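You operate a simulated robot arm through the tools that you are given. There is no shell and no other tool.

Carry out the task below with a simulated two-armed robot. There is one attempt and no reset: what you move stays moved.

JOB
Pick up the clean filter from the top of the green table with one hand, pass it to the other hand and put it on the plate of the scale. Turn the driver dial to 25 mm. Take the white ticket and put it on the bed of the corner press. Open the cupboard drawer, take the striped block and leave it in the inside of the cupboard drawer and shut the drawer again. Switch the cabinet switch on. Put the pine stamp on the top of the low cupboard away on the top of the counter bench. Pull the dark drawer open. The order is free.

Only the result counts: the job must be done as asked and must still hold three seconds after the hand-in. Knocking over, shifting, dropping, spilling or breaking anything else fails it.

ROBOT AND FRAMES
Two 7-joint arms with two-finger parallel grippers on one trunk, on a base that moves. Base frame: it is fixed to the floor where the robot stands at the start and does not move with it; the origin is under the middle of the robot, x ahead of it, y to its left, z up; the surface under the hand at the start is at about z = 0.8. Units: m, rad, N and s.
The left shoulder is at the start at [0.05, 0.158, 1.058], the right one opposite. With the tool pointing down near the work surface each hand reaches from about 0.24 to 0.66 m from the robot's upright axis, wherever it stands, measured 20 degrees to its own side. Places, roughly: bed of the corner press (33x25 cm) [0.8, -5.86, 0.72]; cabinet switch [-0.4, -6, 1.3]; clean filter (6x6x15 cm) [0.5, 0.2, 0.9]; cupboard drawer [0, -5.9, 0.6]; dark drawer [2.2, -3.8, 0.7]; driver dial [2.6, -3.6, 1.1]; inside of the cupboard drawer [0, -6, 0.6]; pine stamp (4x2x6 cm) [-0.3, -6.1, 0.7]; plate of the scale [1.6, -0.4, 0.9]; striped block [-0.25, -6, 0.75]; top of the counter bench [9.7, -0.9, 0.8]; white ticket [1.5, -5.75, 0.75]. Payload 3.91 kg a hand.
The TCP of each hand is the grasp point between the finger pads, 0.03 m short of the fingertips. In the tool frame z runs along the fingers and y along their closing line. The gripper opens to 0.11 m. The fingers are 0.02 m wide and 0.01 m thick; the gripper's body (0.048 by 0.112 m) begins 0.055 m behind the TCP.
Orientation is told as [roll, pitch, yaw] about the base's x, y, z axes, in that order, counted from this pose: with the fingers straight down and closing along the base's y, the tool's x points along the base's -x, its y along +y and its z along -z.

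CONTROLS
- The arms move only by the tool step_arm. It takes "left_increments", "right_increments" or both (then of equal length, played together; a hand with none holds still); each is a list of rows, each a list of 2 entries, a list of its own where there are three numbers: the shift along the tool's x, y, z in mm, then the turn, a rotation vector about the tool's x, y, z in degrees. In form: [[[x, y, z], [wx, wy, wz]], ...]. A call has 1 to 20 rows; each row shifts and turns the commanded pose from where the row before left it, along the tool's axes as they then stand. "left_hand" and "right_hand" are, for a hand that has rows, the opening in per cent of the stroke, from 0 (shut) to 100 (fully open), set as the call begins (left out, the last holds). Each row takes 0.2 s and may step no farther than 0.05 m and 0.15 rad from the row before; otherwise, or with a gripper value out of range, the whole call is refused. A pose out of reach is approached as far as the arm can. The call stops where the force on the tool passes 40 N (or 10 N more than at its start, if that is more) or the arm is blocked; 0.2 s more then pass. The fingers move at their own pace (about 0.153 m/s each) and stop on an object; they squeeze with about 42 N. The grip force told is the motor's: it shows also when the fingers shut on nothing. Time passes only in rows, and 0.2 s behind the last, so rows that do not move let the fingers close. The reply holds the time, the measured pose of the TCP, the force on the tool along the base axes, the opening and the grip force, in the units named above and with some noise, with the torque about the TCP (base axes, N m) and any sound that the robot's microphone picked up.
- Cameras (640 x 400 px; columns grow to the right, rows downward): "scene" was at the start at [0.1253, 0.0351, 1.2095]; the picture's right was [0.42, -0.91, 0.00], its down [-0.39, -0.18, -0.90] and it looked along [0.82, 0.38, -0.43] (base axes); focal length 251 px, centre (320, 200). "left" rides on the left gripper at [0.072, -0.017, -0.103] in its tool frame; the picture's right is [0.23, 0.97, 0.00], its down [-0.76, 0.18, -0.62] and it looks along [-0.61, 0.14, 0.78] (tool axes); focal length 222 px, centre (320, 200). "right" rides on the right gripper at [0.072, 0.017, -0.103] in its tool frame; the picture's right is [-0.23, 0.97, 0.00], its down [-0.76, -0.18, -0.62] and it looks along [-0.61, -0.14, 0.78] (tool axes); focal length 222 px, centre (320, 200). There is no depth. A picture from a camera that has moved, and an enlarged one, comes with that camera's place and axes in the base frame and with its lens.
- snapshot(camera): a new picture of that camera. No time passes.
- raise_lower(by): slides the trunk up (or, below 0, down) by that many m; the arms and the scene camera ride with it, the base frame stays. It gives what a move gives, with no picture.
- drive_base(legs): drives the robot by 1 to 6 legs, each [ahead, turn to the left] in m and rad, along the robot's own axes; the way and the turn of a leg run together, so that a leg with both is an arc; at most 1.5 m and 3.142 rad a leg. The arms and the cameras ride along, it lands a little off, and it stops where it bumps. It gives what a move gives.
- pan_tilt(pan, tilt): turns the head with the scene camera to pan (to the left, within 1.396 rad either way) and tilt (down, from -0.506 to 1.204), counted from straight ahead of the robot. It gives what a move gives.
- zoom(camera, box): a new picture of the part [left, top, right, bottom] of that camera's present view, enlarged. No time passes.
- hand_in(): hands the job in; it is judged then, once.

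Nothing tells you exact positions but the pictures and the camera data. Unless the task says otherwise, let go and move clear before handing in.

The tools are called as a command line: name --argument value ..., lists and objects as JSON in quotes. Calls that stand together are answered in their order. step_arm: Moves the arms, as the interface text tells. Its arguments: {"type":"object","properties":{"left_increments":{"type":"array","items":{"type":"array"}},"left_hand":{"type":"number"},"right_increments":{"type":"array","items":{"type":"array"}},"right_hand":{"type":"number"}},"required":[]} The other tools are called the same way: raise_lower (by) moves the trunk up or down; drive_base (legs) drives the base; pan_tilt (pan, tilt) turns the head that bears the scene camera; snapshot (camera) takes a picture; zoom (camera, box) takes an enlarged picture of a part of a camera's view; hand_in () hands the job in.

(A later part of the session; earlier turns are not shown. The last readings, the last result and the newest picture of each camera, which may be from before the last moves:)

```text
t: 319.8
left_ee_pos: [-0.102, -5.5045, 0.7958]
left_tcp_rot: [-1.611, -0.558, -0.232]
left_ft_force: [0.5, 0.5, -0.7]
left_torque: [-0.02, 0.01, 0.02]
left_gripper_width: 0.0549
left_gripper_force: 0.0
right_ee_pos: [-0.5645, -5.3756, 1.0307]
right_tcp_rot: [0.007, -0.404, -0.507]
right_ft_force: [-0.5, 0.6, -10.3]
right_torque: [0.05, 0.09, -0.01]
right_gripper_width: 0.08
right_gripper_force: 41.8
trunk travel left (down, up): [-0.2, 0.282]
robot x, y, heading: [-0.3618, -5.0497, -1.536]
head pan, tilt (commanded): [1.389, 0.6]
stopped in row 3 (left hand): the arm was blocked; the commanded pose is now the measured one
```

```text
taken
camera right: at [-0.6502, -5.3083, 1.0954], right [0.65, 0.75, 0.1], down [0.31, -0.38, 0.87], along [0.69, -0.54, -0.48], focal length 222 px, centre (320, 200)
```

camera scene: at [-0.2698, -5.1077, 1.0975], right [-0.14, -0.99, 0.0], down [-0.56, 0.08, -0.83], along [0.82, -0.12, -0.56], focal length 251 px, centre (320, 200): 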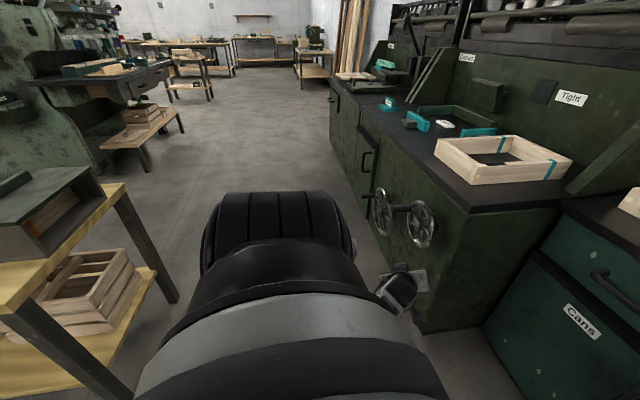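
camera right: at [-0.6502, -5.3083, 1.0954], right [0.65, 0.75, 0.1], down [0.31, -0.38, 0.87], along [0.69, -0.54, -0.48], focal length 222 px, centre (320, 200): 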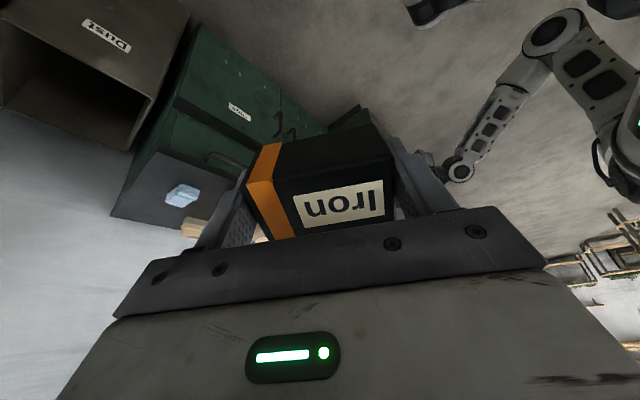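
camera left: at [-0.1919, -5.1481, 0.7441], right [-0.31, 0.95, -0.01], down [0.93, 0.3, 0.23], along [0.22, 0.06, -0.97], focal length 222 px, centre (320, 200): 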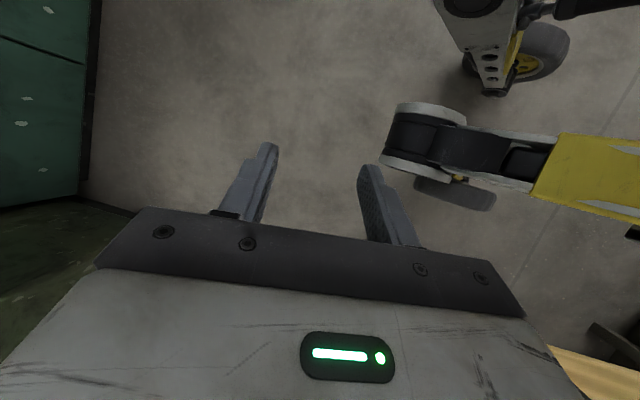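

The elbow flexes and the hand rises. I'll keep that motion going, since a raised forearm may free the shoulder.

step_arm --left_increments '[[[0, -20, -15], [0, 0, 0]], [[0, -20, -15], [0, 0, 0]], [[0, -20, -15], [0, 0, 0]], [[0, 0, 0], [0, 0, 0]]]'

step_arm --left_increments '[[[0, -20, -15], [0, 0, 0]], [[0, -20, -15], [0, 0, 0]], [[0, -20, -15], [0, 0, 0]], [[0, 0, 0], [0, 0, 0]]]'

snapshot --camera "right"

pan_tilt --pan 0.8 --tilt 0.5

snapshot --camera "scene"

```text
t: 320.9
left_ee_pos: [-0.1241, -5.4598, 0.8752]
left_tcp_rot: [-1.726, -0.508, -0.16]
left_ft_force: [0.4, -0.2, 0.1]
left_torque: [0.0, 0.01, -0.02]
left_gripper_width: 0.055
left_gripper_force: 0.0
right_ee_pos: [-0.5653, -5.3749, 1.0303]
right_tcp_rot: [0.008, -0.404, -0.506]
right_ft_force: [0.0, 0.2, -9.7]
right_torque: [0.05, 0.06, 0.02]
right_gripper_width: 0.0799
right_gripper_force: 42.0
trunk travel left (down, up): [-0.2, 0.282]
robot x, y, heading: [-0.3647, -5.0505, -1.532]
head pan, tilt (commanded): [1.389, 0.6]
stopped in row 4 (left hand): the arm was blocked; the commanded pose is now the measured one
```

```text
t: 321.9
left_ee_pos: [-0.123, -5.4591, 0.8724]
left_tcp_rot: [-1.694, -0.499, -0.178]
left_ft_force: [0.7, -0.5, 0.5]
left_torque: [-0.01, 0.01, 0.01]
left_gripper_width: 0.0552
left_gripper_force: 0.0
left hand out of reach, approached as far as the arm can: row 1, 2, 3
right_ee_pos: [-0.5643, -5.375, 1.0301]
right_tcp_rot: [0.005, -0.407, -0.505]
right_ft_force: [-0.8, 0.8, -10.3]
right_torque: [0.02, 0.06, -0.02]
right_gripper_width: 0.0798
right_gripper_force: 41.6
trunk travel left (down, up): [-0.2, 0.282]
robot x, y, heading: [-0.3622, -5.0538, -1.529]
head pan, tilt (commanded): [1.389, 0.6]
```

```text
taken
camera right: at [-0.6502, -5.308, 1.0949], right [0.65, 0.75, 0.1], down [0.31, -0.38, 0.87], along [0.69, -0.54, -0.48], focal length 222 px, centre (320, 200)
```

right: 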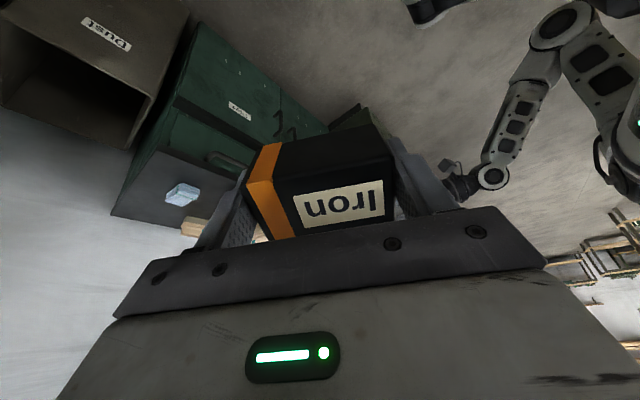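

```text
t: 322.9
left_ee_pos: [-0.124, -5.46, 0.8725]
left_tcp_rot: [-1.697, -0.5, -0.174]
left_ft_force: [0.5, -1.2, 0.2]
left_torque: [0.05, 0.0, 0.01]
left_gripper_width: 0.0549
left_gripper_force: 0.0
right_ee_pos: [-0.5637, -5.3757, 1.0298]
right_tcp_rot: [0.007, -0.408, -0.506]
right_ft_force: [0.8, -0.5, -10.2]
right_torque: [0.06, 0.03, -0.03]
right_gripper_width: 0.0798
right_gripper_force: 41.2
trunk travel left (down, up): [-0.2, 0.282]
robot x, y, heading: [-0.3565, -5.0453, -1.536]
head pan, tilt (commanded): [0.799, 0.499]
```

```text
taken
camera scene: at [-0.2897, -5.156, 1.1055], right [-0.67, -0.74, 0.0], down [-0.36, 0.32, -0.88], along [0.65, -0.59, -0.48], focal length 251 px, centre (320, 200)
```

scene: 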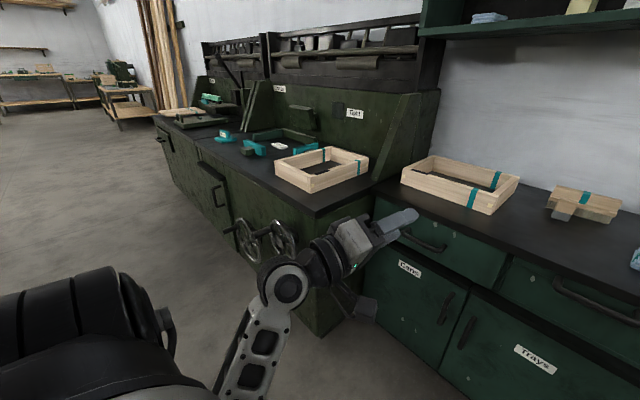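

step_arm --left_increments '[[[0, 0, 25], [0, 0, -3]], [[0, 0, 25], [0, 0, -3]], [[0, 0, 25], [0, 0, -3]], [[0, 0, 25], [0, 0, -3]], [[0, 0, 0], [0, 0, 0]]]'

step_arm --left_increments '[[[0, 0, 25], [0, 0, -3]], [[0, 0, 25], [0, 0, -3]], [[0, 0, 25], [0, 0, -3]], [[0, 0, 25], [0, 0, -3]], [[0, 0, 0], [0, 0, 0]]]'

snapshot --camera "scene"

snapshot --camera "right"

```text
t: 323.6
left_ee_pos: [-0.1319, -5.4937, 0.8151]
left_tcp_rot: [-1.522, -0.39, -0.251]
left_ft_force: [0.4, -0.3, -0.3]
left_torque: [0.0, 0.01, -0.01]
left_gripper_width: 0.0551
left_gripper_force: 0.2
right_ee_pos: [-0.5647, -5.3758, 1.03]
right_tcp_rot: [0.007, -0.404, -0.505]
right_ft_force: [0.0, 0.0, -9.3]
right_torque: [0.06, 0.05, 0.0]
right_gripper_width: 0.0797
right_gripper_force: 41.7
trunk travel left (down, up): [-0.2, 0.282]
robot x, y, heading: [-0.3619, -5.0497, -1.533]
head pan, tilt (commanded): [0.799, 0.499]
stopped in row 3 (left hand): the arm was blocked; the commanded pose is now the measured one
```

```text
t: 324.4
left_ee_pos: [-0.1391, -5.5273, 0.7355]
left_tcp_rot: [-1.337, -0.255, -0.29]
left_ft_force: [0.3, 0.0, 0.2]
left_torque: [0.01, -0.01, 0.01]
left_gripper_width: 0.0551
left_gripper_force: 0.0
right_ee_pos: [-0.5655, -5.375, 1.03]
right_tcp_rot: [0.008, -0.404, -0.506]
right_ft_force: [0.3, 0.3, -10.1]
right_torque: [0.02, 0.08, -0.03]
right_gripper_width: 0.0801
right_gripper_force: 42.1
trunk travel left (down, up): [-0.2, 0.282]
robot x, y, heading: [-0.3603, -5.0497, -1.534]
head pan, tilt (commanded): [0.799, 0.499]
stopped in row 3 (left hand): the arm was blocked; the commanded pose is now the measured one
```

```text
taken
camera scene: at [-0.2898, -5.156, 1.1065], right [-0.67, -0.74, 0.0], down [-0.36, 0.32, -0.88], along [0.65, -0.59, -0.48], focal length 251 px, centre (320, 200)
```

scene: 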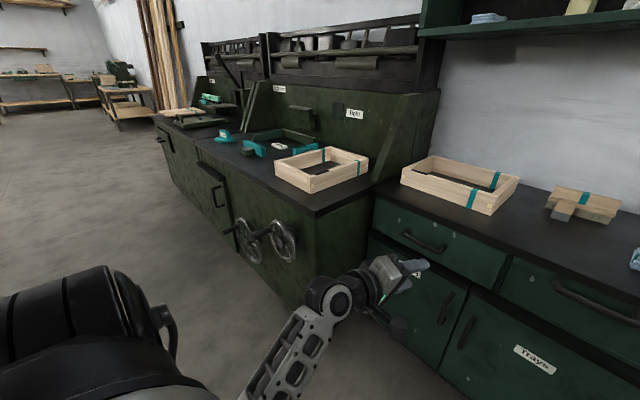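

```text
taken
camera right: at [-0.6502, -5.3082, 1.095], right [0.65, 0.75, 0.1], down [0.31, -0.38, 0.87], along [0.69, -0.54, -0.48], focal length 222 px, centre (320, 200)
```

right: 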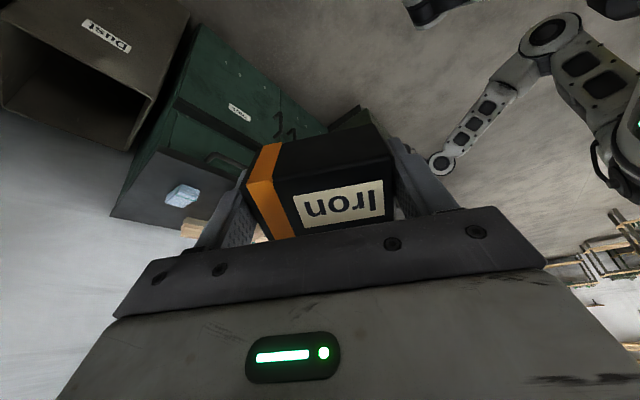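

Before going on I'll compare with the right arm's healthy posture.

pan_tilt --pan -1.39 --tilt 0.6

snapshot --camera "scene"

pan_tilt --pan 1.1 --tilt 0.2

snapshot --camera "scene"

```text
t: 326.5
left_ee_pos: [-0.1383, -5.5265, 0.7359]
left_tcp_rot: [-1.337, -0.253, -0.292]
left_ft_force: [-0.7, 0.5, -0.1]
left_torque: [-0.04, -0.01, -0.04]
left_gripper_width: 0.0554
left_gripper_force: 0.0
right_ee_pos: [-0.5653, -5.3748, 1.0311]
right_tcp_rot: [0.008, -0.407, -0.505]
right_ft_force: [-0.2, 0.2, -10.0]
right_torque: [0.01, 0.07, -0.02]
right_gripper_width: 0.08
right_gripper_force: 41.6
trunk travel left (down, up): [-0.2, 0.282]
robot x, y, heading: [-0.3623, -5.0539, -1.531]
head pan, tilt (commanded): [-1.389, 0.6]
```

```text
taken
camera scene: at [-0.4436, -5.1144, 1.0973], right [-0.22, 0.98, 0.0], down [0.55, 0.12, -0.82], along [-0.81, -0.18, -0.57], focal length 251 px, centre (320, 200)
```

scene: 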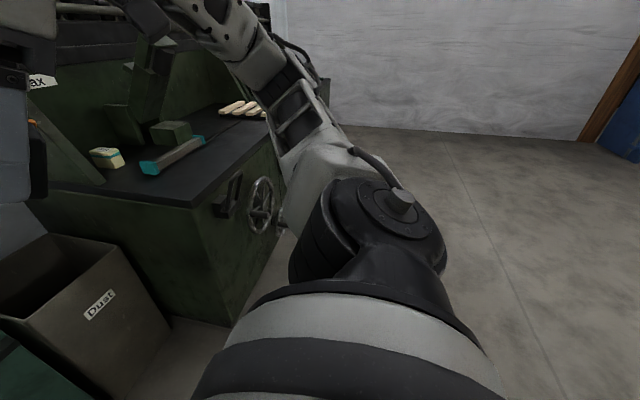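

```text
t: 328.7
left_ee_pos: [-0.1377, -5.5264, 0.7352]
left_tcp_rot: [-1.339, -0.254, -0.292]
left_ft_force: [-0.4, 0.3, -0.2]
left_torque: [0.01, 0.01, -0.01]
left_gripper_width: 0.0554
left_gripper_force: 0.0
right_ee_pos: [-0.5654, -5.375, 1.031]
right_tcp_rot: [0.007, -0.406, -0.505]
right_ft_force: [-0.4, -0.1, -10.4]
right_torque: [0.0, 0.05, 0.01]
right_gripper_width: 0.0798
right_gripper_force: 41.9
trunk travel left (down, up): [-0.2, 0.282]
robot x, y, heading: [-0.3637, -5.0498, -1.534]
head pan, tilt (commanded): [1.1, 0.201]
```

```text
taken
camera scene: at [-0.2728, -5.1343, 1.1341], right [-0.42, -0.91, 0.0], down [-0.18, 0.08, -0.98], along [0.89, -0.41, -0.2], focal length 251 px, centre (320, 200)
```

scene: 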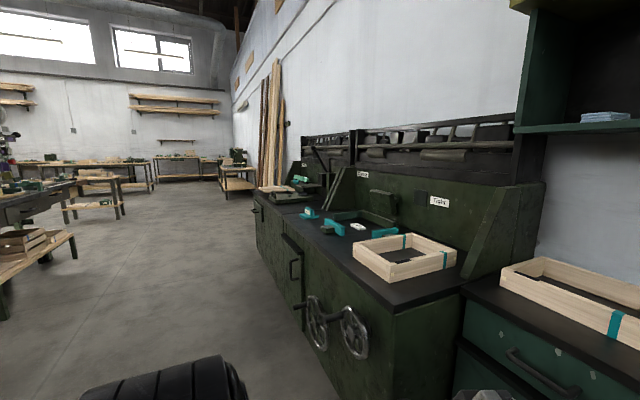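

The left elbow hugs my torso. I'll swing the whole forearm in an arc about the elbow out to the left side, away from my body.

step_arm --left_increments '[[[-34.2, 10.3, -5.2], [-1.1, -4.2, -1.0]], [[-34.2, 10.3, -5.2], [-1.1, -4.2, -1.0]], [[-34.2, 10.3, -5.2], [-1.1, -4.2, -1.0]], [[-34.2, 10.3, -5.2], [-1.1, -4.2, -1.0]], [[-34.2, 10.3, -5.2], [-1.1, -4.2, -1.0]], [[0, 0, 0], [0, 0, 0]]]'

snapshot --camera "right"

```text
t: 330.3
left_ee_pos: [0.0113, -5.5031, 0.6937]
left_tcp_rot: [-1.274, -0.132, 0.089]
left_ft_force: [-0.3, -0.4, 0.5]
left_torque: [0.01, 0.04, -0.01]
left_gripper_width: 0.0552
left_gripper_force: 0.1
right_ee_pos: [-0.5656, -5.3765, 1.0305]
right_tcp_rot: [0.01, -0.402, -0.506]
right_ft_force: [-0.9, -0.5, -10.3]
right_torque: [0.06, 0.05, 0.01]
right_gripper_width: 0.0801
right_gripper_force: 42.2
trunk travel left (down, up): [-0.2, 0.282]
robot x, y, heading: [-0.3615, -5.052, -1.529]
head pan, tilt (commanded): [1.1, 0.201]
stopped in row 6 (left hand): the arm was blocked; the commanded pose is now the measured one
```

```text
taken
camera right: at [-0.6501, -5.3083, 1.0952], right [0.65, 0.75, 0.1], down [0.31, -0.38, 0.87], along [0.69, -0.54, -0.48], focal length 222 px, centre (320, 200)
```

right: 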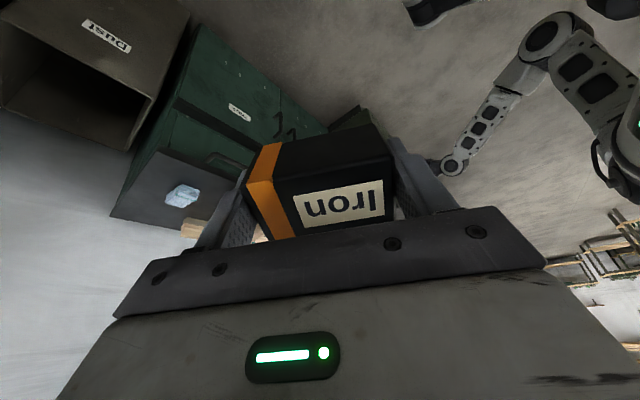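

step_arm --left_increments '[[[-34.4, 6, -4.1], [-0.6, -4.3, -1.3]], [[-34.4, 6, -4.1], [-0.6, -4.3, -1.3]], [[-34.4, 6, -4.1], [-0.6, -4.3, -1.3]], [[-34.4, 6, -4.1], [-0.6, -4.3, -1.3]], [[-34.4, 6, -4.1], [-0.6, -4.3, -1.3]], [[0, 0, 0], [0, 0, 0]]]'

snapshot --camera "right"

```text
t: 331.9
left_ee_pos: [0.1484, -5.4213, 0.6524]
left_tcp_rot: [-1.191, -0.088, 0.468]
left_ft_force: [0.0, 0.0, -0.1]
left_torque: [-0.02, -0.02, 0.03]
left_gripper_width: 0.0549
left_gripper_force: 0.1
right_ee_pos: [-0.5646, -5.3751, 1.0296]
right_tcp_rot: [0.011, -0.403, -0.507]
right_ft_force: [0.9, -1.2, -9.8]
right_torque: [0.06, 0.05, 0.02]
right_gripper_width: 0.0798
right_gripper_force: 42.3
trunk travel left (down, up): [-0.2, 0.282]
robot x, y, heading: [-0.3607, -5.0488, -1.533]
head pan, tilt (commanded): [1.1, 0.201]
stopped in row 6 (left hand): the arm was blocked; the commanded pose is now the measured one
```

```text
taken
camera right: at [-0.6501, -5.3084, 1.0961], right [0.65, 0.75, 0.1], down [0.31, -0.38, 0.87], along [0.69, -0.54, -0.48], focal length 222 px, centre (320, 200)
```

right: 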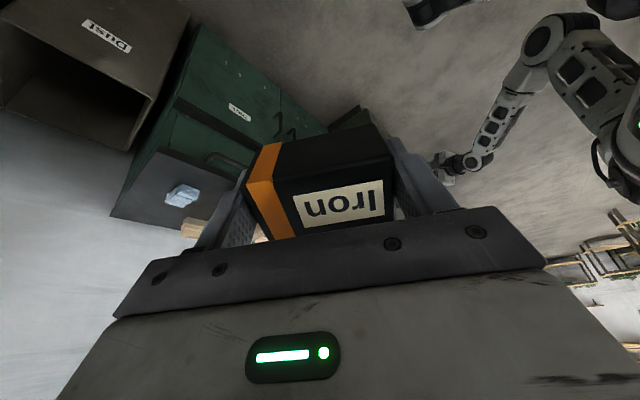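

step_arm --left_increments '[[[-34, -3, -6.5], [-0.4, -4.2, -1.7]], [[-34, -3, -6.5], [-0.4, -4.2, -1.7]], [[-34, -3, -6.5], [-0.4, -4.2, -1.7]], [[-34, -3, -6.5], [-0.4, -4.2, -1.7]], [[-34, -3, -6.5], [-0.4, -4.2, -1.7]], [[0, 0, 0], [0, 0, 0]]]'

snapshot --camera "right"

```text
t: 333.5
left_ee_pos: [0.2449, -5.2731, 0.6377]
left_tcp_rot: [-1.058, -0.1, 0.857]
left_ft_force: [0.3, 0.1, 0.2]
left_torque: [0.05, 0.0, -0.03]
left_gripper_width: 0.0548
left_gripper_force: 0.0
right_ee_pos: [-0.5652, -5.3746, 1.0289]
right_tcp_rot: [0.01, -0.401, -0.506]
right_ft_force: [-0.1, 0.1, -9.8]
right_torque: [0.09, 0.03, 0.01]
right_gripper_width: 0.0799
right_gripper_force: 41.9
trunk travel left (down, up): [-0.2, 0.282]
robot x, y, heading: [-0.359, -5.0501, -1.53]
head pan, tilt (commanded): [1.1, 0.201]
stopped in row 6 (left hand): the arm was blocked; the commanded pose is now the measured one
```

```text
taken
camera right: at [-0.6501, -5.3084, 1.095], right [0.65, 0.75, 0.1], down [0.31, -0.38, 0.87], along [0.69, -0.54, -0.48], focal length 222 px, centre (320, 200)
```

right: 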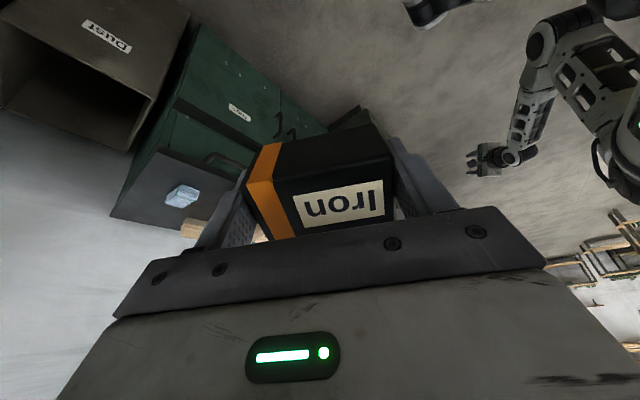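

step_arm --left_increments '[[[-8.5, -20.4, -2.9], [0, 0, 0]], [[-8.5, -20.4, -2.9], [0, 0, 0]], [[-8.5, -20.4, -2.9], [0, 0, 0]], [[-8.5, -20.4, -2.9], [0, 0, 0]], [[-8.5, -20.4, -2.9], [0, 0, 0]], [[0, 0, 0], [0, 0, 0]]]'

snapshot --camera "right"

```text
t: 334.4
left_ee_pos: [0.2266, -5.2486, 0.6167]
left_tcp_rot: [-0.869, -0.041, 0.853]
left_ft_force: [0.2, -0.3, 0.3]
left_torque: [0.02, -0.02, 0.02]
left_gripper_width: 0.055
left_gripper_force: 0.0
right_ee_pos: [-0.5649, -5.3759, 1.0304]
right_tcp_rot: [0.012, -0.402, -0.505]
right_ft_force: [0.1, 1.6, -10.1]
right_torque: [0.06, 0.08, 0.0]
right_gripper_width: 0.0801
right_gripper_force: 42.2
trunk travel left (down, up): [-0.2, 0.282]
robot x, y, heading: [-0.3617, -5.0513, -1.53]
head pan, tilt (commanded): [1.1, 0.201]
stopped in row 4 (left hand): the arm was blocked; the commanded pose is now the measured one
```

```text
taken
camera right: at [-0.6501, -5.3084, 1.0951], right [0.65, 0.75, 0.1], down [0.31, -0.38, 0.87], along [0.69, -0.54, -0.48], focal length 222 px, centre (320, 200)
```

right: 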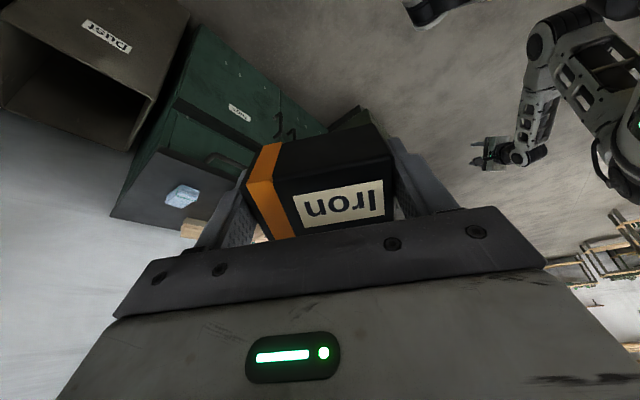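

step_arm --left_increments '[[[28, -12, 4], [3.2, 3.4, 2.9]], [[28, -12, 4], [3.2, 3.4, 2.9]], [[28, -12, 4], [3.2, 3.4, 2.9]], [[28, -12, 4], [3.2, 3.4, 2.9]], [[28, -12, 4], [3.2, 3.4, 2.9]], [[28, -12, 4], [3.2, 3.4, 2.9]]]'

snapshot --camera "right"

```text
t: 336.0
left_ee_pos: [0.1537, -5.4099, 0.6947]
left_tcp_rot: [-1.249, -0.186, 0.396]
left_ft_force: [0.3, -0.4, 0.2]
left_torque: [0.01, 0.01, 0.01]
left_gripper_width: 0.0551
left_gripper_force: 0.1
right_ee_pos: [-0.5652, -5.376, 1.0298]
right_tcp_rot: [0.01, -0.4, -0.506]
right_ft_force: [-0.6, -0.1, -10.1]
right_torque: [0.03, 0.06, 0.02]
right_gripper_width: 0.0799
right_gripper_force: 42.2
trunk travel left (down, up): [-0.2, 0.282]
robot x, y, heading: [-0.3622, -5.0548, -1.534]
head pan, tilt (commanded): [1.1, 0.201]
stopped in row 6 (left hand): the arm was blocked; the commanded pose is now the measured one
```

```text
taken
camera right: at [-0.6501, -5.3085, 1.0957], right [0.65, 0.75, 0.1], down [0.31, -0.38, 0.87], along [0.69, -0.54, -0.48], focal length 222 px, centre (320, 200)
```

right: 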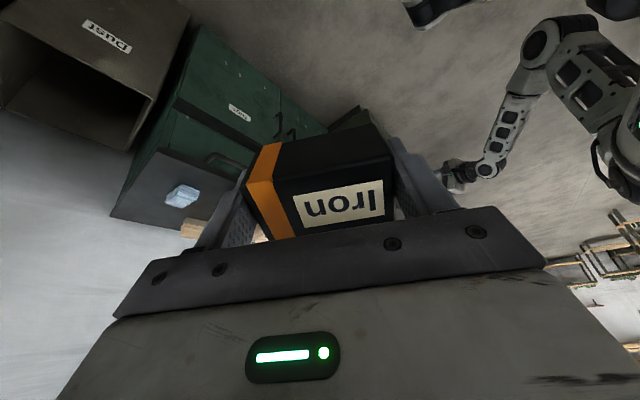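

step_arm --left_increments '[[[-7.6, 7.2, -17.1], [0, 0, 0]], [[-7.6, 7.2, -17.1], [0, 0, 0]], [[-7.6, 7.2, -17.1], [0, 0, 0]], [[0, 0, 0], [0, 0, 0]]]'

snapshot --camera "right"

```text
t: 336.8
left_ee_pos: [0.1499, -5.4, 0.7385]
left_tcp_rot: [-1.401, -0.104, 0.416]
left_ft_force: [0.3, 0.4, -0.4]
left_torque: [-0.02, 0.04, 0.01]
left_gripper_width: 0.0553
left_gripper_force: 0.0
right_ee_pos: [-0.5657, -5.3745, 1.0304]
right_tcp_rot: [0.011, -0.399, -0.506]
right_ft_force: [0.0, -0.3, -11.5]
right_torque: [0.02, 0.09, 0.05]
right_gripper_width: 0.0798
right_gripper_force: 42.0
trunk travel left (down, up): [-0.2, 0.282]
robot x, y, heading: [-0.3652, -5.0521, -1.533]
head pan, tilt (commanded): [1.1, 0.201]
stopped in row 3 (left hand): the arm was blocked; the commanded pose is now the measured one
```

```text
taken
camera right: at [-0.65, -5.3085, 1.0959], right [0.65, 0.75, 0.1], down [0.31, -0.38, 0.87], along [0.69, -0.54, -0.49], focal length 222 px, centre (320, 200)
```

right: 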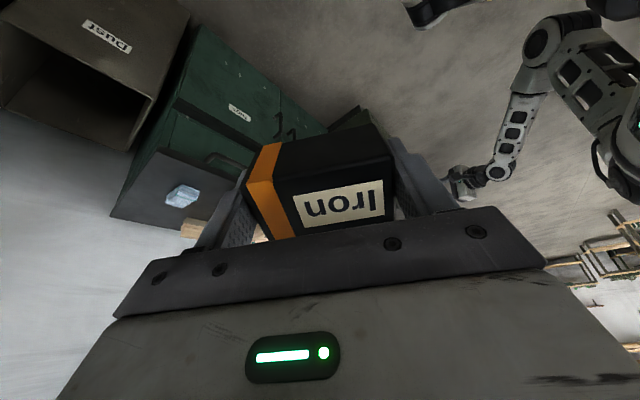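

The shoulder is probably wedged against my torso by friction. A quick, long pull to the far left should draw the elbow outward and free it.

step_arm --left_increments '[[[-45, -2, 9], [0, 0, 0]], [[-45, -2, 9], [0, 0, 0]], [[-45, -2, 9], [0, 0, 0]], [[-45, -2, 9], [0, 0, 0]], [[-45, -2, 9], [0, 0, 0]], [[-45, -2, 9], [0, 0, 0]], [[-45, -2, 9], [0, 0, 0]]]'

snapshot --camera "right"

```text
t: 337.4
left_ee_pos: [0.1743, -5.3887, 0.6861]
left_tcp_rot: [-1.354, 0.12, 0.442]
left_ft_force: [0.2, -1.0, 1.1]
left_torque: [-0.01, 0.0, 0.01]
left_gripper_width: 0.055
left_gripper_force: 0.0
right_ee_pos: [-0.565, -5.3757, 1.028]
right_tcp_rot: [0.01, -0.398, -0.505]
right_ft_force: [0.0, 0.1, -10.5]
right_torque: [0.02, 0.03, 0.02]
right_gripper_width: 0.0798
right_gripper_force: 42.6
trunk travel left (down, up): [-0.2, 0.282]
robot x, y, heading: [-0.3618, -5.0504, -1.533]
head pan, tilt (commanded): [1.1, 0.201]
stopped in row 2 (left hand): the arm was blocked; the commanded pose is now the measured one
```

```text
taken
camera right: at [-0.6501, -5.3085, 1.0944], right [0.65, 0.75, 0.1], down [0.31, -0.38, 0.87], along [0.69, -0.54, -0.49], focal length 222 px, centre (320, 200)
```

right: 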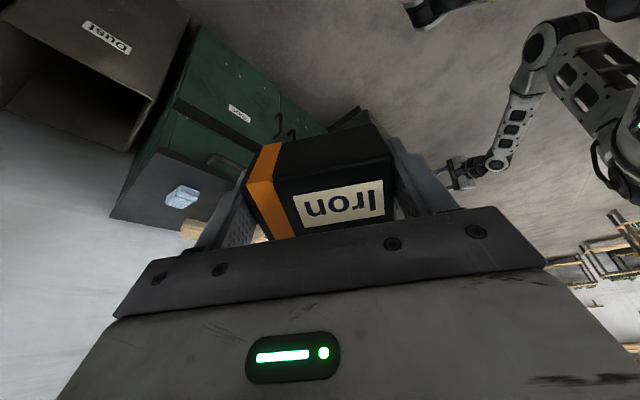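

I'll raise the trunk fully, in case the elbow is caught on the base, which doesn't move with the trunk.

raise_lower --by 0.27

step_arm --left_increments '[[[-15, 0, 0], [0, 0, 0]], [[-15, 0, 0], [0, 0, 0]], [[-15, 0, 0], [0, 0, 0]], [[0, 0, 0], [0, 0, 0]]]'

snapshot --camera "right"

```text
t: 340.1
left_ee_pos: [0.1738, -5.3896, 0.9545]
left_tcp_rot: [-1.356, 0.117, 0.443]
left_ft_force: [0.3, 0.2, -0.7]
left_torque: [-0.02, -0.01, -0.01]
left_gripper_width: 0.0548
left_gripper_force: 0.1
right_ee_pos: [-0.5654, -5.3757, 1.298]
right_tcp_rot: [0.009, -0.405, -0.507]
right_ft_force: [-0.5, 1.3, -9.6]
right_torque: [0.07, 0.07, -0.02]
right_gripper_width: 0.0798
right_gripper_force: 42.1
trunk travel left (down, up): [-0.47, 0.012]
robot x, y, heading: [-0.3579, -5.0504, -1.534]
head pan, tilt (commanded): [1.1, 0.201]
```

```text
t: 341.1
left_ee_pos: [0.2161, -5.3702, 0.9497]
left_tcp_rot: [-1.357, 0.117, 0.445]
left_ft_force: [0.1, -0.2, 0.6]
left_torque: [0.04, -0.03, 0.04]
left_gripper_width: 0.0551
left_gripper_force: 0.0
right_ee_pos: [-0.5646, -5.3754, 1.2983]
right_tcp_rot: [0.008, -0.403, -0.506]
right_ft_force: [-0.3, -0.9, -10.9]
right_torque: [0.03, 0.06, 0.03]
right_gripper_width: 0.0799
right_gripper_force: 42.0
trunk travel left (down, up): [-0.47, 0.012]
robot x, y, heading: [-0.3597, -5.051, -1.527]
head pan, tilt (commanded): [1.1, 0.201]
```

```text
taken
camera right: at [-0.6503, -5.3085, 1.3633], right [0.65, 0.75, 0.1], down [0.31, -0.38, 0.87], along [0.69, -0.54, -0.48], focal length 222 px, centre (320, 200)
```

right: 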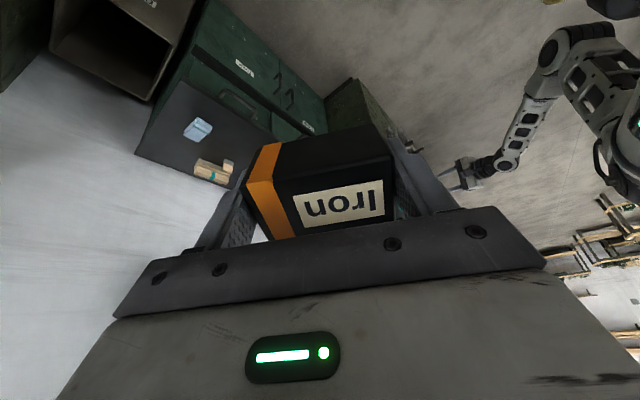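

That was it: the elbow had caught on the base, and now the arm moves freely. I'll raise the left hand well up.

step_arm --left_increments '[[[4.7, -36, -8], [0, 0, 0]], [[4.7, -36, -8], [0, 0, 0]], [[4.7, -36, -8], [0, 0, 0]], [[4.7, -36, -8], [0, 0, 0]], [[4.7, -36, -8], [0, 0, 0]], [[4.7, -36, -8], [0, 0, 0]], [[0, 0, 0], [0, 0, 0]]]'

pan_tilt --pan 0.8 --tilt 0.4

snapshot --camera "scene"

```text
t: 342.7
left_ee_pos: [0.213, -5.3696, 1.1731]
left_tcp_rot: [-1.356, 0.116, 0.444]
left_ft_force: [-0.3, -1.1, -0.3]
left_torque: [0.0, -0.01, 0.04]
left_gripper_width: 0.0548
left_gripper_force: 0.1
right_ee_pos: [-0.5649, -5.3747, 1.297]
right_tcp_rot: [0.009, -0.404, -0.506]
right_ft_force: [0.1, -0.1, -11.0]
right_torque: [0.06, 0.09, 0.02]
right_gripper_width: 0.0799
right_gripper_force: 41.9
trunk travel left (down, up): [-0.47, 0.012]
robot x, y, heading: [-0.3636, -5.0486, -1.529]
head pan, tilt (commanded): [1.1, 0.201]
```

```text
t: 343.5
left_ee_pos: [0.2131, -5.3689, 1.1729]
left_tcp_rot: [-1.356, 0.116, 0.443]
left_ft_force: [0.0, 0.2, 0.6]
left_torque: [-0.01, -0.03, 0.05]
left_gripper_width: 0.0549
left_gripper_force: 0.0
right_ee_pos: [-0.5653, -5.3743, 1.2991]
right_tcp_rot: [0.008, -0.403, -0.506]
right_ft_force: [-0.3, 0.0, -9.5]
right_torque: [0.04, 0.04, 0.0]
right_gripper_width: 0.0799
right_gripper_force: 42.0
trunk travel left (down, up): [-0.47, 0.012]
robot x, y, heading: [-0.36, -5.0508, -1.534]
head pan, tilt (commanded): [0.799, 0.4]
```

```text
taken
camera scene: at [-0.2886, -5.1573, 1.3839], right [-0.67, -0.74, 0.0], down [-0.29, 0.26, -0.92], along [0.69, -0.62, -0.39], focal length 251 px, centre (320, 200)
```

scene: 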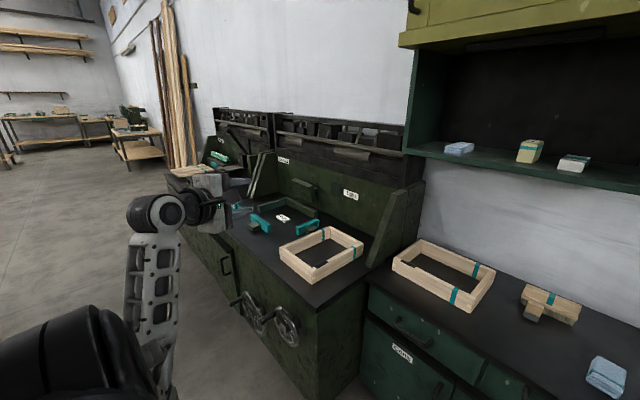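

The left arm responds properly again. I'll restore the left hand to its normal fingers-down pose up here.

step_arm --left_increments '[[[0, 0, 0], [-1, 8.1, 1.8]], [[0, 0, 0], [-1, 8.1, 1.8]], [[0, 0, 0], [-1, 8.1, 1.8]], [[0, 0, 0], [-7.8, 0, 0]], [[0, 0, 0], [-7.8, 0, 0]], [[0, 0, 0], [-7.8, 0, 0]], [[0, 0, 0], [-7.8, 0, 0]], [[0, 0, 0], [-7.8, 0, 0]], [[0, 0, 0], [-7.8, 0, 0]], [[0, 0, 0], [-7.8, 0, 0]], [[0, 0, 0], [-7.8, 0, 0]], [[0, 0, 0], [-7.8, 0, 0]], [[0, 0, 0], [-7.5, 0, 0]], [[0, 0, 0], [0, 0, 0]]]'

step_arm --left_increments '[[[0, 0, 0], [0, 0, 8.2]], [[0, 0, 0], [0, 0, 8.2]], [[0, 0, 0], [0, 0, 8.2]], [[0, 0, 0], [0, 0, 8.2]], [[0, 0, 0], [0, 0, 8.2]], [[0, 0, 0], [0, 0, 8.2]], [[0, 0, 0], [0, 0, 8.2]], [[0, 0, 0], [0, 0, 8.2]], [[0, 0, 0], [0, 0, 8.2]], [[0, 0, 0], [0, 0, 8.2]], [[0, 0, 0], [0, 0, 8]], [[0, 0, 0], [0, 0, 0]]]'

snapshot --camera "scene"

```text
t: 346.5
left_ee_pos: [0.214, -5.3699, 1.1711]
left_tcp_rot: [0.001, 0.117, 0.008]
left_ft_force: [0.8, 0.0, -0.2]
left_torque: [0.02, -0.01, 0.0]
left_gripper_width: 0.0549
left_gripper_force: 0.0
right_ee_pos: [-0.5655, -5.3749, 1.2986]
right_tcp_rot: [0.009, -0.401, -0.506]
right_ft_force: [0.0, 0.3, -9.7]
right_torque: [0.03, 0.07, -0.01]
right_gripper_width: 0.0801
right_gripper_force: 42.1
trunk travel left (down, up): [-0.47, 0.012]
robot x, y, heading: [-0.3625, -5.0507, -1.527]
head pan, tilt (commanded): [0.799, 0.4]
```

```text
t: 349.1
left_ee_pos: [0.213, -5.37, 1.1733]
left_tcp_rot: [-0.115, 0.0, -1.567]
left_ft_force: [-0.1, -0.1, 0.4]
left_torque: [-0.02, 0.0, -0.03]
left_gripper_width: 0.055
left_gripper_force: 0.1
right_ee_pos: [-0.5651, -5.3763, 1.2987]
right_tcp_rot: [0.007, -0.402, -0.507]
right_ft_force: [0.6, 0.0, -9.4]
right_torque: [0.06, 0.03, 0.01]
right_gripper_width: 0.0799
right_gripper_force: 41.7
trunk travel left (down, up): [-0.47, 0.012]
robot x, y, heading: [-0.3602, -5.0497, -1.529]
head pan, tilt (commanded): [0.799, 0.4]
```

```text
taken
camera scene: at [-0.2887, -5.1573, 1.3839], right [-0.67, -0.74, 0.0], down [-0.29, 0.26, -0.92], along [0.68, -0.62, -0.39], focal length 251 px, centre (320, 200)
```

scene: 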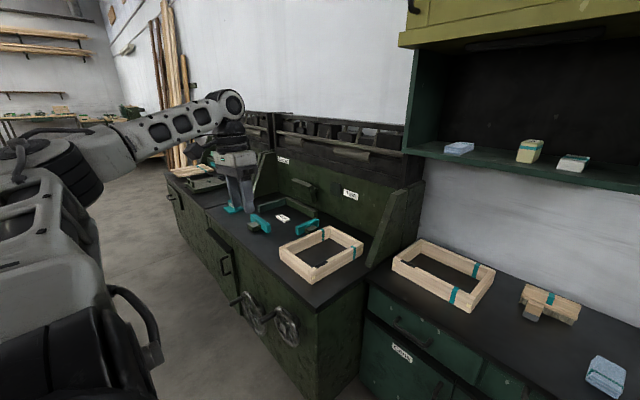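

The left arm is back to its normal elbow-up posture. I'll trim its tilt and restore the right hand as well.

step_arm --left_increments '[[[0, 0, 0], [-6.6, 0, 0]], [[0, 0, 0], [0, 0, 0]], [[0, 0, 0], [0, 0, 0]], [[0, 0, 0], [0, 0, 0]], [[0, 0, 0], [0, 0, 0]], [[0, 0, 0], [0, 0, 0]], [[0, 0, 0], [0, 0, 0]], [[0, 0, 0], [0, 0, 0]], [[0, 0, 0], [0, 0, 0]], [[0, 0, 0], [0, 0, 0]], [[0, 0, 0], [0, 0, 0]]]' --right_increments '[[[0, 0, 0], [0, 8, 0]], [[0, 0, 0], [0, 8, 0]], [[0, 0, 0], [0, 7.5, 0]], [[0, 0, 0], [0, 0, 8]], [[0, 0, 0], [0, 0, 8]], [[0, 0, 0], [0, 0, 8]], [[0, 0, 0], [0, 0, 8]], [[0, 0, 0], [0, 0, 8]], [[0, 0, 0], [0, 0, 8]], [[0, 0, 0], [0, 0, 8]], [[0, 0, 0], [0, 0, 2.5]]]'

pan_tilt --pan 0.2 --tilt 0.6

snapshot --camera "scene"

```text
t: 351.5
left_ee_pos: [0.2125, -5.3699, 1.1724]
left_tcp_rot: [-0.001, 0.001, -1.564]
left_ft_force: [0.1, -0.3, -0.3]
left_torque: [-0.02, 0.01, 0.03]
left_gripper_width: 0.0551
left_gripper_force: 0.1
right_ee_pos: [-0.5647, -5.3757, 1.2989]
right_tcp_rot: [-0.004, 0.011, -1.524]
right_ft_force: [-0.2, 0.6, -9.5]
right_torque: [0.05, 0.05, 0.01]
right_gripper_width: 0.08
right_gripper_force: 42.0
trunk travel left (down, up): [-0.47, 0.012]
robot x, y, heading: [-0.3583, -5.0505, -1.533]
head pan, tilt (commanded): [0.799, 0.4]
```

```text
t: 352.5
left_ee_pos: [0.2127, -5.3697, 1.1719]
left_tcp_rot: [-0.002, 0.002, -1.567]
left_ft_force: [0.1, 0.0, 0.3]
left_torque: [-0.04, -0.04, 0.02]
left_gripper_width: 0.055
left_gripper_force: 0.1
right_ee_pos: [-0.5633, -5.3766, 1.2983]
right_tcp_rot: [-0.004, 0.009, -1.524]
right_ft_force: [-1.1, -0.5, -10.0]
right_torque: [0.06, 0.0, -0.02]
right_gripper_width: 0.0797
right_gripper_force: 42.1
trunk travel left (down, up): [-0.47, 0.012]
robot x, y, heading: [-0.3606, -5.0478, -1.532]
head pan, tilt (commanded): [0.201, 0.6]
```

```text
taken
camera scene: at [-0.3364, -5.1812, 1.3656], right [-0.97, -0.24, 0.0], down [-0.13, 0.55, -0.82], along [0.2, -0.8, -0.57], focal length 251 px, centre (320, 200)
```

scene: 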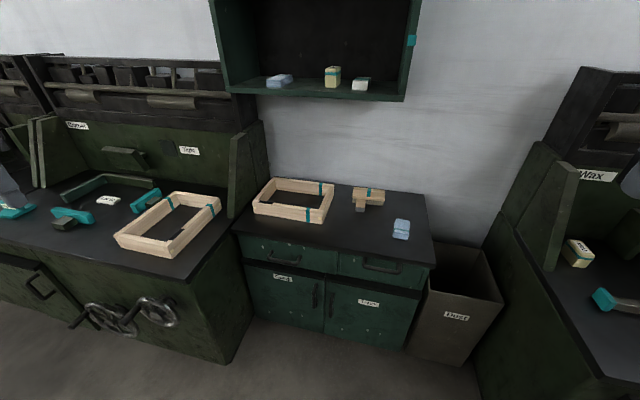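

Everything in view looks undisturbed. I'll bring the left hand inward, lower the trunk to its original height, and shift the base slightly east for the hooking approach.

step_arm --left_increments '[[[0, -42, 0], [0, 0, 0]], [[0, -42, 0], [0, 0, 0]], [[0, -42, 0], [0, 0, 0]], [[0, -42, 0], [0, 0, 0]], [[0, -42, 0], [0, 0, 0]], [[0, -42, 0], [0, 0, 0]]]'

raise_lower --by -0.17

drive_base --legs '[[0, 1.532], [0.11, 0], [0, -1.571]]'

snapshot --camera "scene"

```text
t: 353.9
left_ee_pos: [-0.0383, -5.3692, 1.1751]
left_tcp_rot: [0.0, 0.003, -1.566]
left_ft_force: [0.4, -0.3, 0.1]
left_torque: [0.01, 0.0, 0.03]
left_gripper_width: 0.0551
left_gripper_force: 0.1
right_ee_pos: [-0.5645, -5.3764, 1.2984]
right_tcp_rot: [-0.003, 0.011, -1.524]
right_ft_force: [-1.3, -0.3, -8.6]
right_torque: [0.05, -0.03, 0.04]
right_gripper_width: 0.0799
right_gripper_force: 42.3
trunk travel left (down, up): [-0.47, 0.012]
robot x, y, heading: [-0.3613, -5.0496, -1.533]
head pan, tilt (commanded): [0.201, 0.6]
```

```text
t: 355.8
left_ee_pos: [-0.0373, -5.369, 1.0051]
left_tcp_rot: [-0.002, 0.0, -1.562]
left_ft_force: [0.1, 0.8, -0.4]
left_torque: [-0.03, -0.02, -0.01]
left_gripper_width: 0.0548
left_gripper_force: 0.1
right_ee_pos: [-0.565, -5.3759, 1.1271]
right_tcp_rot: [-0.001, 0.01, -1.523]
right_ft_force: [0.4, 0.0, -9.5]
right_torque: [0.03, -0.02, 0.03]
right_gripper_width: 0.08
right_gripper_force: 42.0
trunk travel left (down, up): [-0.3, 0.182]
robot x, y, heading: [-0.3601, -5.0493, -1.533]
head pan, tilt (commanded): [0.201, 0.6]
```

```text
t: 364.5
left_ee_pos: [0.0663, -5.3752, 1.0048]
left_tcp_rot: [-0.002, 0.001, -1.58]
left_ft_force: [0.8, 0.1, 0.4]
left_torque: [-0.05, 0.01, 0.0]
left_gripper_width: 0.0551
left_gripper_force: 0.0
right_ee_pos: [-0.461, -5.3742, 1.129]
right_tcp_rot: [0.0, 0.01, -1.539]
right_ft_force: [-0.1, 0.1, -10.0]
right_torque: [0.05, -0.01, 0.02]
right_gripper_width: 0.0801
right_gripper_force: 42.0
trunk travel left (down, up): [-0.3, 0.182]
robot x, y, heading: [-0.2493, -5.0495, -1.549]
head pan, tilt (commanded): [0.201, 0.6]
```

```text
taken
camera scene: at [-0.2296, -5.1823, 1.1956], right [-0.98, -0.22, 0.0], down [-0.12, 0.55, -0.82], along [0.18, -0.8, -0.57], focal length 251 px, centre (320, 200)
```

scene: 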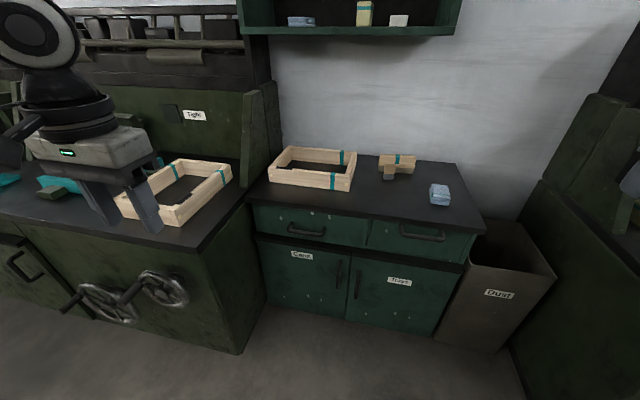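

Now I'll close the left fingers, tilt the hand 30° forward and drive to the drawer, then bring the fingertips above the handle bar.

step_arm --left_increments '[[[0, 0, 0], [0, -7.5, 0]], [[0, 0, 0], [0, -7.5, 0]], [[0, 0, 0], [0, -7.5, 0]], [[0, 0, 0], [0, -7.5, 0]]]' --left_hand 0

drive_base --legs '[[0.14, 0]]'

snapshot --camera "left"

```text
t: 365.5
left_ee_pos: [0.0674, -5.3748, 1.0046]
left_tcp_rot: [-0.005, -0.526, -1.578]
left_ft_force: [0.5, -0.1, -0.2]
left_torque: [-0.01, -0.01, 0.02]
left_gripper_width: 0.0
left_gripper_force: 38.0
right_ee_pos: [-0.461, -5.3742, 1.1278]
right_tcp_rot: [-0.002, 0.01, -1.539]
right_ft_force: [0.5, -0.3, -9.0]
right_torque: [0.07, 0.02, 0.01]
right_gripper_width: 0.0799
right_gripper_force: 42.1
trunk travel left (down, up): [-0.3, 0.182]
robot x, y, heading: [-0.2493, -5.0551, -1.549]
head pan, tilt (commanded): [0.201, 0.6]
```

```text
t: 366.8
left_ee_pos: [0.0696, -5.5171, 1.0045]
left_tcp_rot: [-0.002, -0.523, -1.582]
left_ft_force: [-0.7, 0.1, 0.6]
left_torque: [-0.04, -0.04, 0.02]
left_gripper_width: 0.0
left_gripper_force: 37.5
right_ee_pos: [-0.4592, -5.5148, 1.1266]
right_tcp_rot: [-0.002, 0.012, -1.54]
right_ft_force: [-0.1, -0.5, -10.0]
right_torque: [0.09, 0.03, 0.0]
right_gripper_width: 0.0796
right_gripper_force: 41.5
trunk travel left (down, up): [-0.3, 0.182]
robot x, y, heading: [-0.2479, -5.1912, -1.551]
head pan, tilt (commanded): [0.201, 0.6]
```

```text
taken
camera left: at [0.0543, -5.402, 1.0563], right [0.98, 0.19, -0.11], down [0.18, -0.35, 0.92], along [0.13, -0.92, -0.38], focal length 222 px, centre (320, 200)
```

left: 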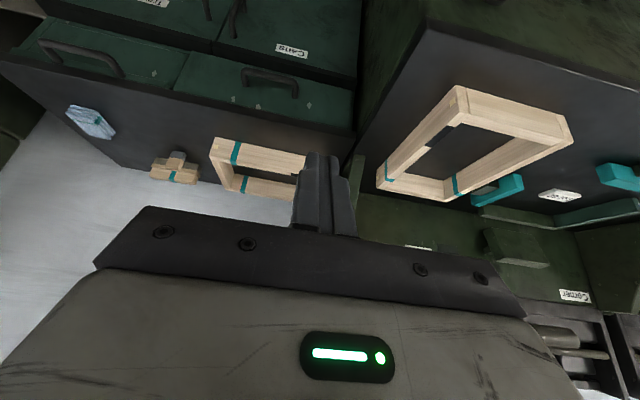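

zoom --camera "left" --box '[210, 40, 330, 115]'

```text
5.33 times, centred on (270, 78) of left
camera zoom: at [0.0543, -5.402, 1.0563], right [0.98, 0.19, -0.11], down [0.18, -0.35, 0.92], along [0.13, -0.92, -0.38], focal length 1185 px, centre (587, 853)
```

zoom: 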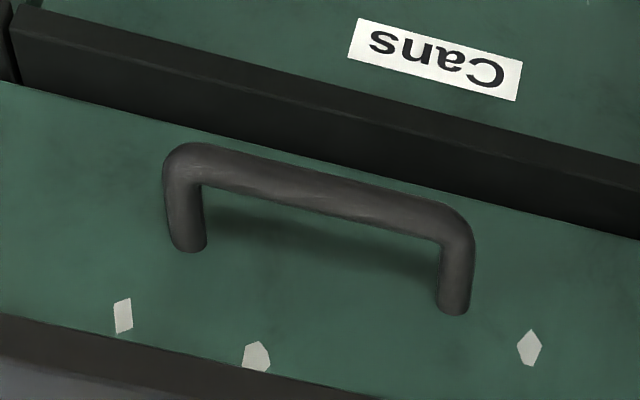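

The view confirms the bar near [−0.040, −5.788, 0.624] and the drawer face at y ≈ −5.835. I'll move the fingertips to just above and in front of the bar.

step_arm --left_increments '[[[-8.8, -13.4, 46], [0, 0, 0]], [[-8.8, -13.4, 46], [0, 0, 0]], [[-8.8, -13.4, 46], [0, 0, 0]], [[-8.8, -13.4, 46], [0, 0, 0]], [[-8.8, -13.4, 46], [0, 0, 0]], [[-8.8, -13.4, 46], [0, 0, 0]], [[-8.8, -13.4, 46], [0, 0, 0]], [[-8.8, -13.2, 46], [0, 0, 0]], [[0, 0, 0], [0, 0, 0]]]'

snapshot --camera "left"

snapshot --camera "scene"

```text
t: 368.8
left_ee_pos: [-0.0392, -5.7595, 0.7211]
left_tcp_rot: [-0.002, -0.523, -1.581]
left_ft_force: [0.2, 0.3, 0.4]
left_torque: [-0.04, -0.01, -0.01]
left_gripper_width: 0.0001
left_gripper_force: 37.7
right_ee_pos: [-0.4582, -5.5146, 1.1282]
right_tcp_rot: [-0.003, 0.013, -1.54]
right_ft_force: [-0.1, 0.0, -9.4]
right_torque: [0.03, 0.0, -0.03]
right_gripper_width: 0.0797
right_gripper_force: 42.2
trunk travel left (down, up): [-0.3, 0.182]
robot x, y, heading: [-0.2476, -5.1953, -1.548]
head pan, tilt (commanded): [0.201, 0.6]
```

```text
taken
camera left: at [-0.0559, -5.6446, 0.773], right [0.98, 0.19, -0.11], down [0.17, -0.35, 0.92], along [0.13, -0.92, -0.37], focal length 222 px, centre (320, 200)
```

left: 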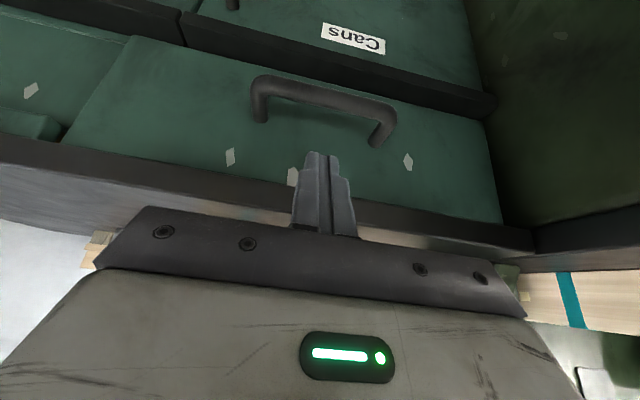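

```text
taken
camera scene: at [-0.2267, -5.3233, 1.1956], right [-0.98, -0.22, 0.0], down [-0.12, 0.55, -0.82], along [0.18, -0.8, -0.57], focal length 251 px, centre (320, 200)
```

scene: 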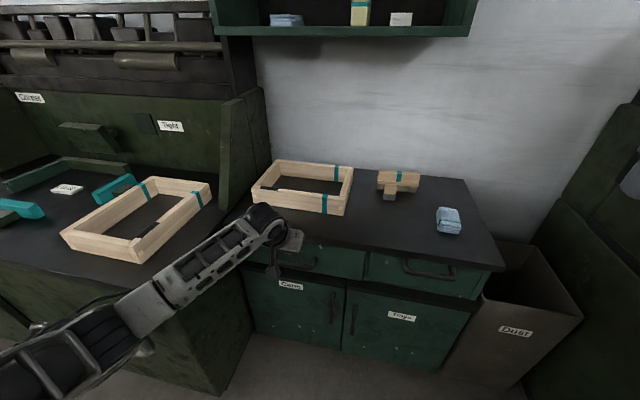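

The geometry is consistent. I'll slide the fingertips down behind the bar.

step_arm --left_increments '[[[0, -2, 20], [0, 0, 0]], [[0, 0, 20], [0, 0, 0]], [[0, 0, 15], [0, 0, 0]], [[0, 0, 14], [0, 0, 0]], [[0, 0, 13], [0, 0, 0]], [[0, 0, 0], [0, 0, 0]]]'

snapshot --camera "left"

```text
t: 370.2
left_ee_pos: [-0.0432, -5.8009, 0.6502]
left_tcp_rot: [-0.002, -0.523, -1.58]
left_ft_force: [0.1, 0.6, -0.7]
left_torque: [0.01, 0.0, -0.03]
left_gripper_width: 0.0002
left_gripper_force: 37.8
right_ee_pos: [-0.4593, -5.5143, 1.1272]
right_tcp_rot: [-0.002, 0.013, -1.54]
right_ft_force: [-0.3, 0.5, -10.5]
right_torque: [0.03, 0.0, -0.01]
right_gripper_width: 0.0797
right_gripper_force: 41.2
trunk travel left (down, up): [-0.3, 0.182]
robot x, y, heading: [-0.252, -5.1983, -1.549]
head pan, tilt (commanded): [0.201, 0.6]
```

```text
taken
camera left: at [-0.0585, -5.686, 0.7009], right [0.98, 0.19, -0.11], down [0.17, -0.35, 0.92], along [0.13, -0.92, -0.37], focal length 222 px, centre (320, 200)
```

left: 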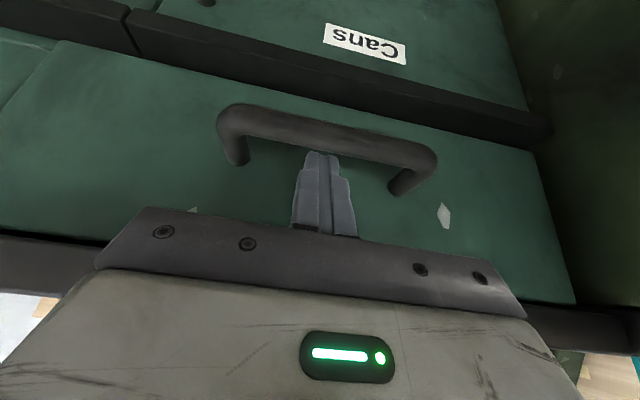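

The fingertips are hooked behind the bar. I'll push slightly deeper, then pull back gently.

step_arm --left_increments '[[[0, 0, 5], [0, 0, 0]], [[8.7, 0, -5], [0, 0, 0]], [[8.7, 0, -5], [0, 0, 0]], [[13, 0, -7.5], [0, 0, 0]], [[13, 0, -7.5], [0, 0, 0]]]'

snapshot --camera "left"

snapshot --camera "scene"

```text
t: 371.4
left_ee_pos: [-0.0406, -5.7538, 0.6455]
left_tcp_rot: [-0.001, -0.521, -1.582]
left_ft_force: [0.6, -0.8, 0.5]
left_torque: [0.03, 0.01, 0.0]
left_gripper_width: 0.0
left_gripper_force: 37.5
right_ee_pos: [-0.4584, -5.514, 1.1278]
right_tcp_rot: [-0.002, 0.011, -1.542]
right_ft_force: [0.6, 0.5, -9.8]
right_torque: [0.08, 0.04, 0.04]
right_gripper_width: 0.0797
right_gripper_force: 42.6
trunk travel left (down, up): [-0.3, 0.182]
robot x, y, heading: [-0.2456, -5.1909, -1.55]
head pan, tilt (commanded): [0.201, 0.6]
```

```text
taken
camera left: at [-0.0569, -5.6379, 0.6971], right [0.98, 0.19, -0.11], down [0.17, -0.35, 0.92], along [0.13, -0.92, -0.38], focal length 222 px, centre (320, 200)
```

left: 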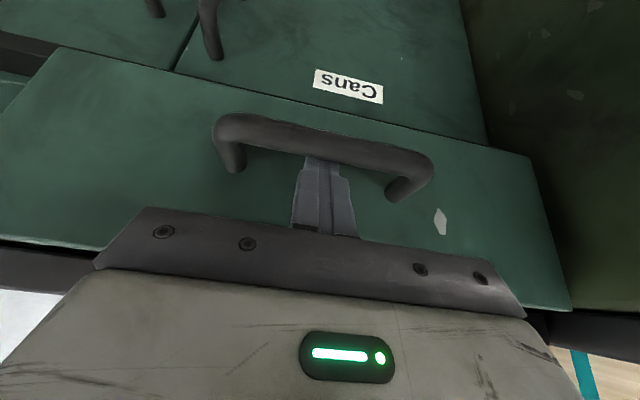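

```text
taken
camera scene: at [-0.2266, -5.3232, 1.1956], right [-0.98, -0.22, 0.0], down [-0.12, 0.55, -0.82], along [0.18, -0.8, -0.57], focal length 251 px, centre (320, 200)
```

scene: 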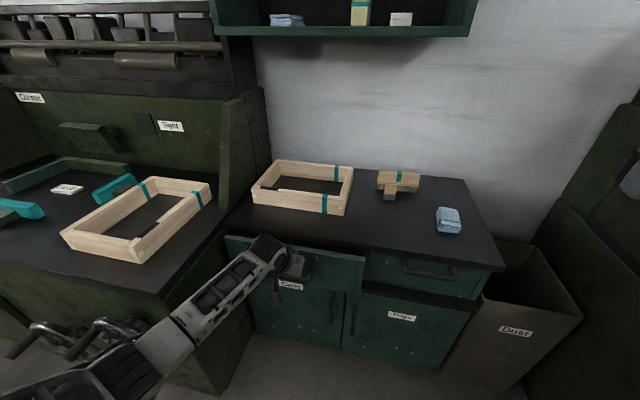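

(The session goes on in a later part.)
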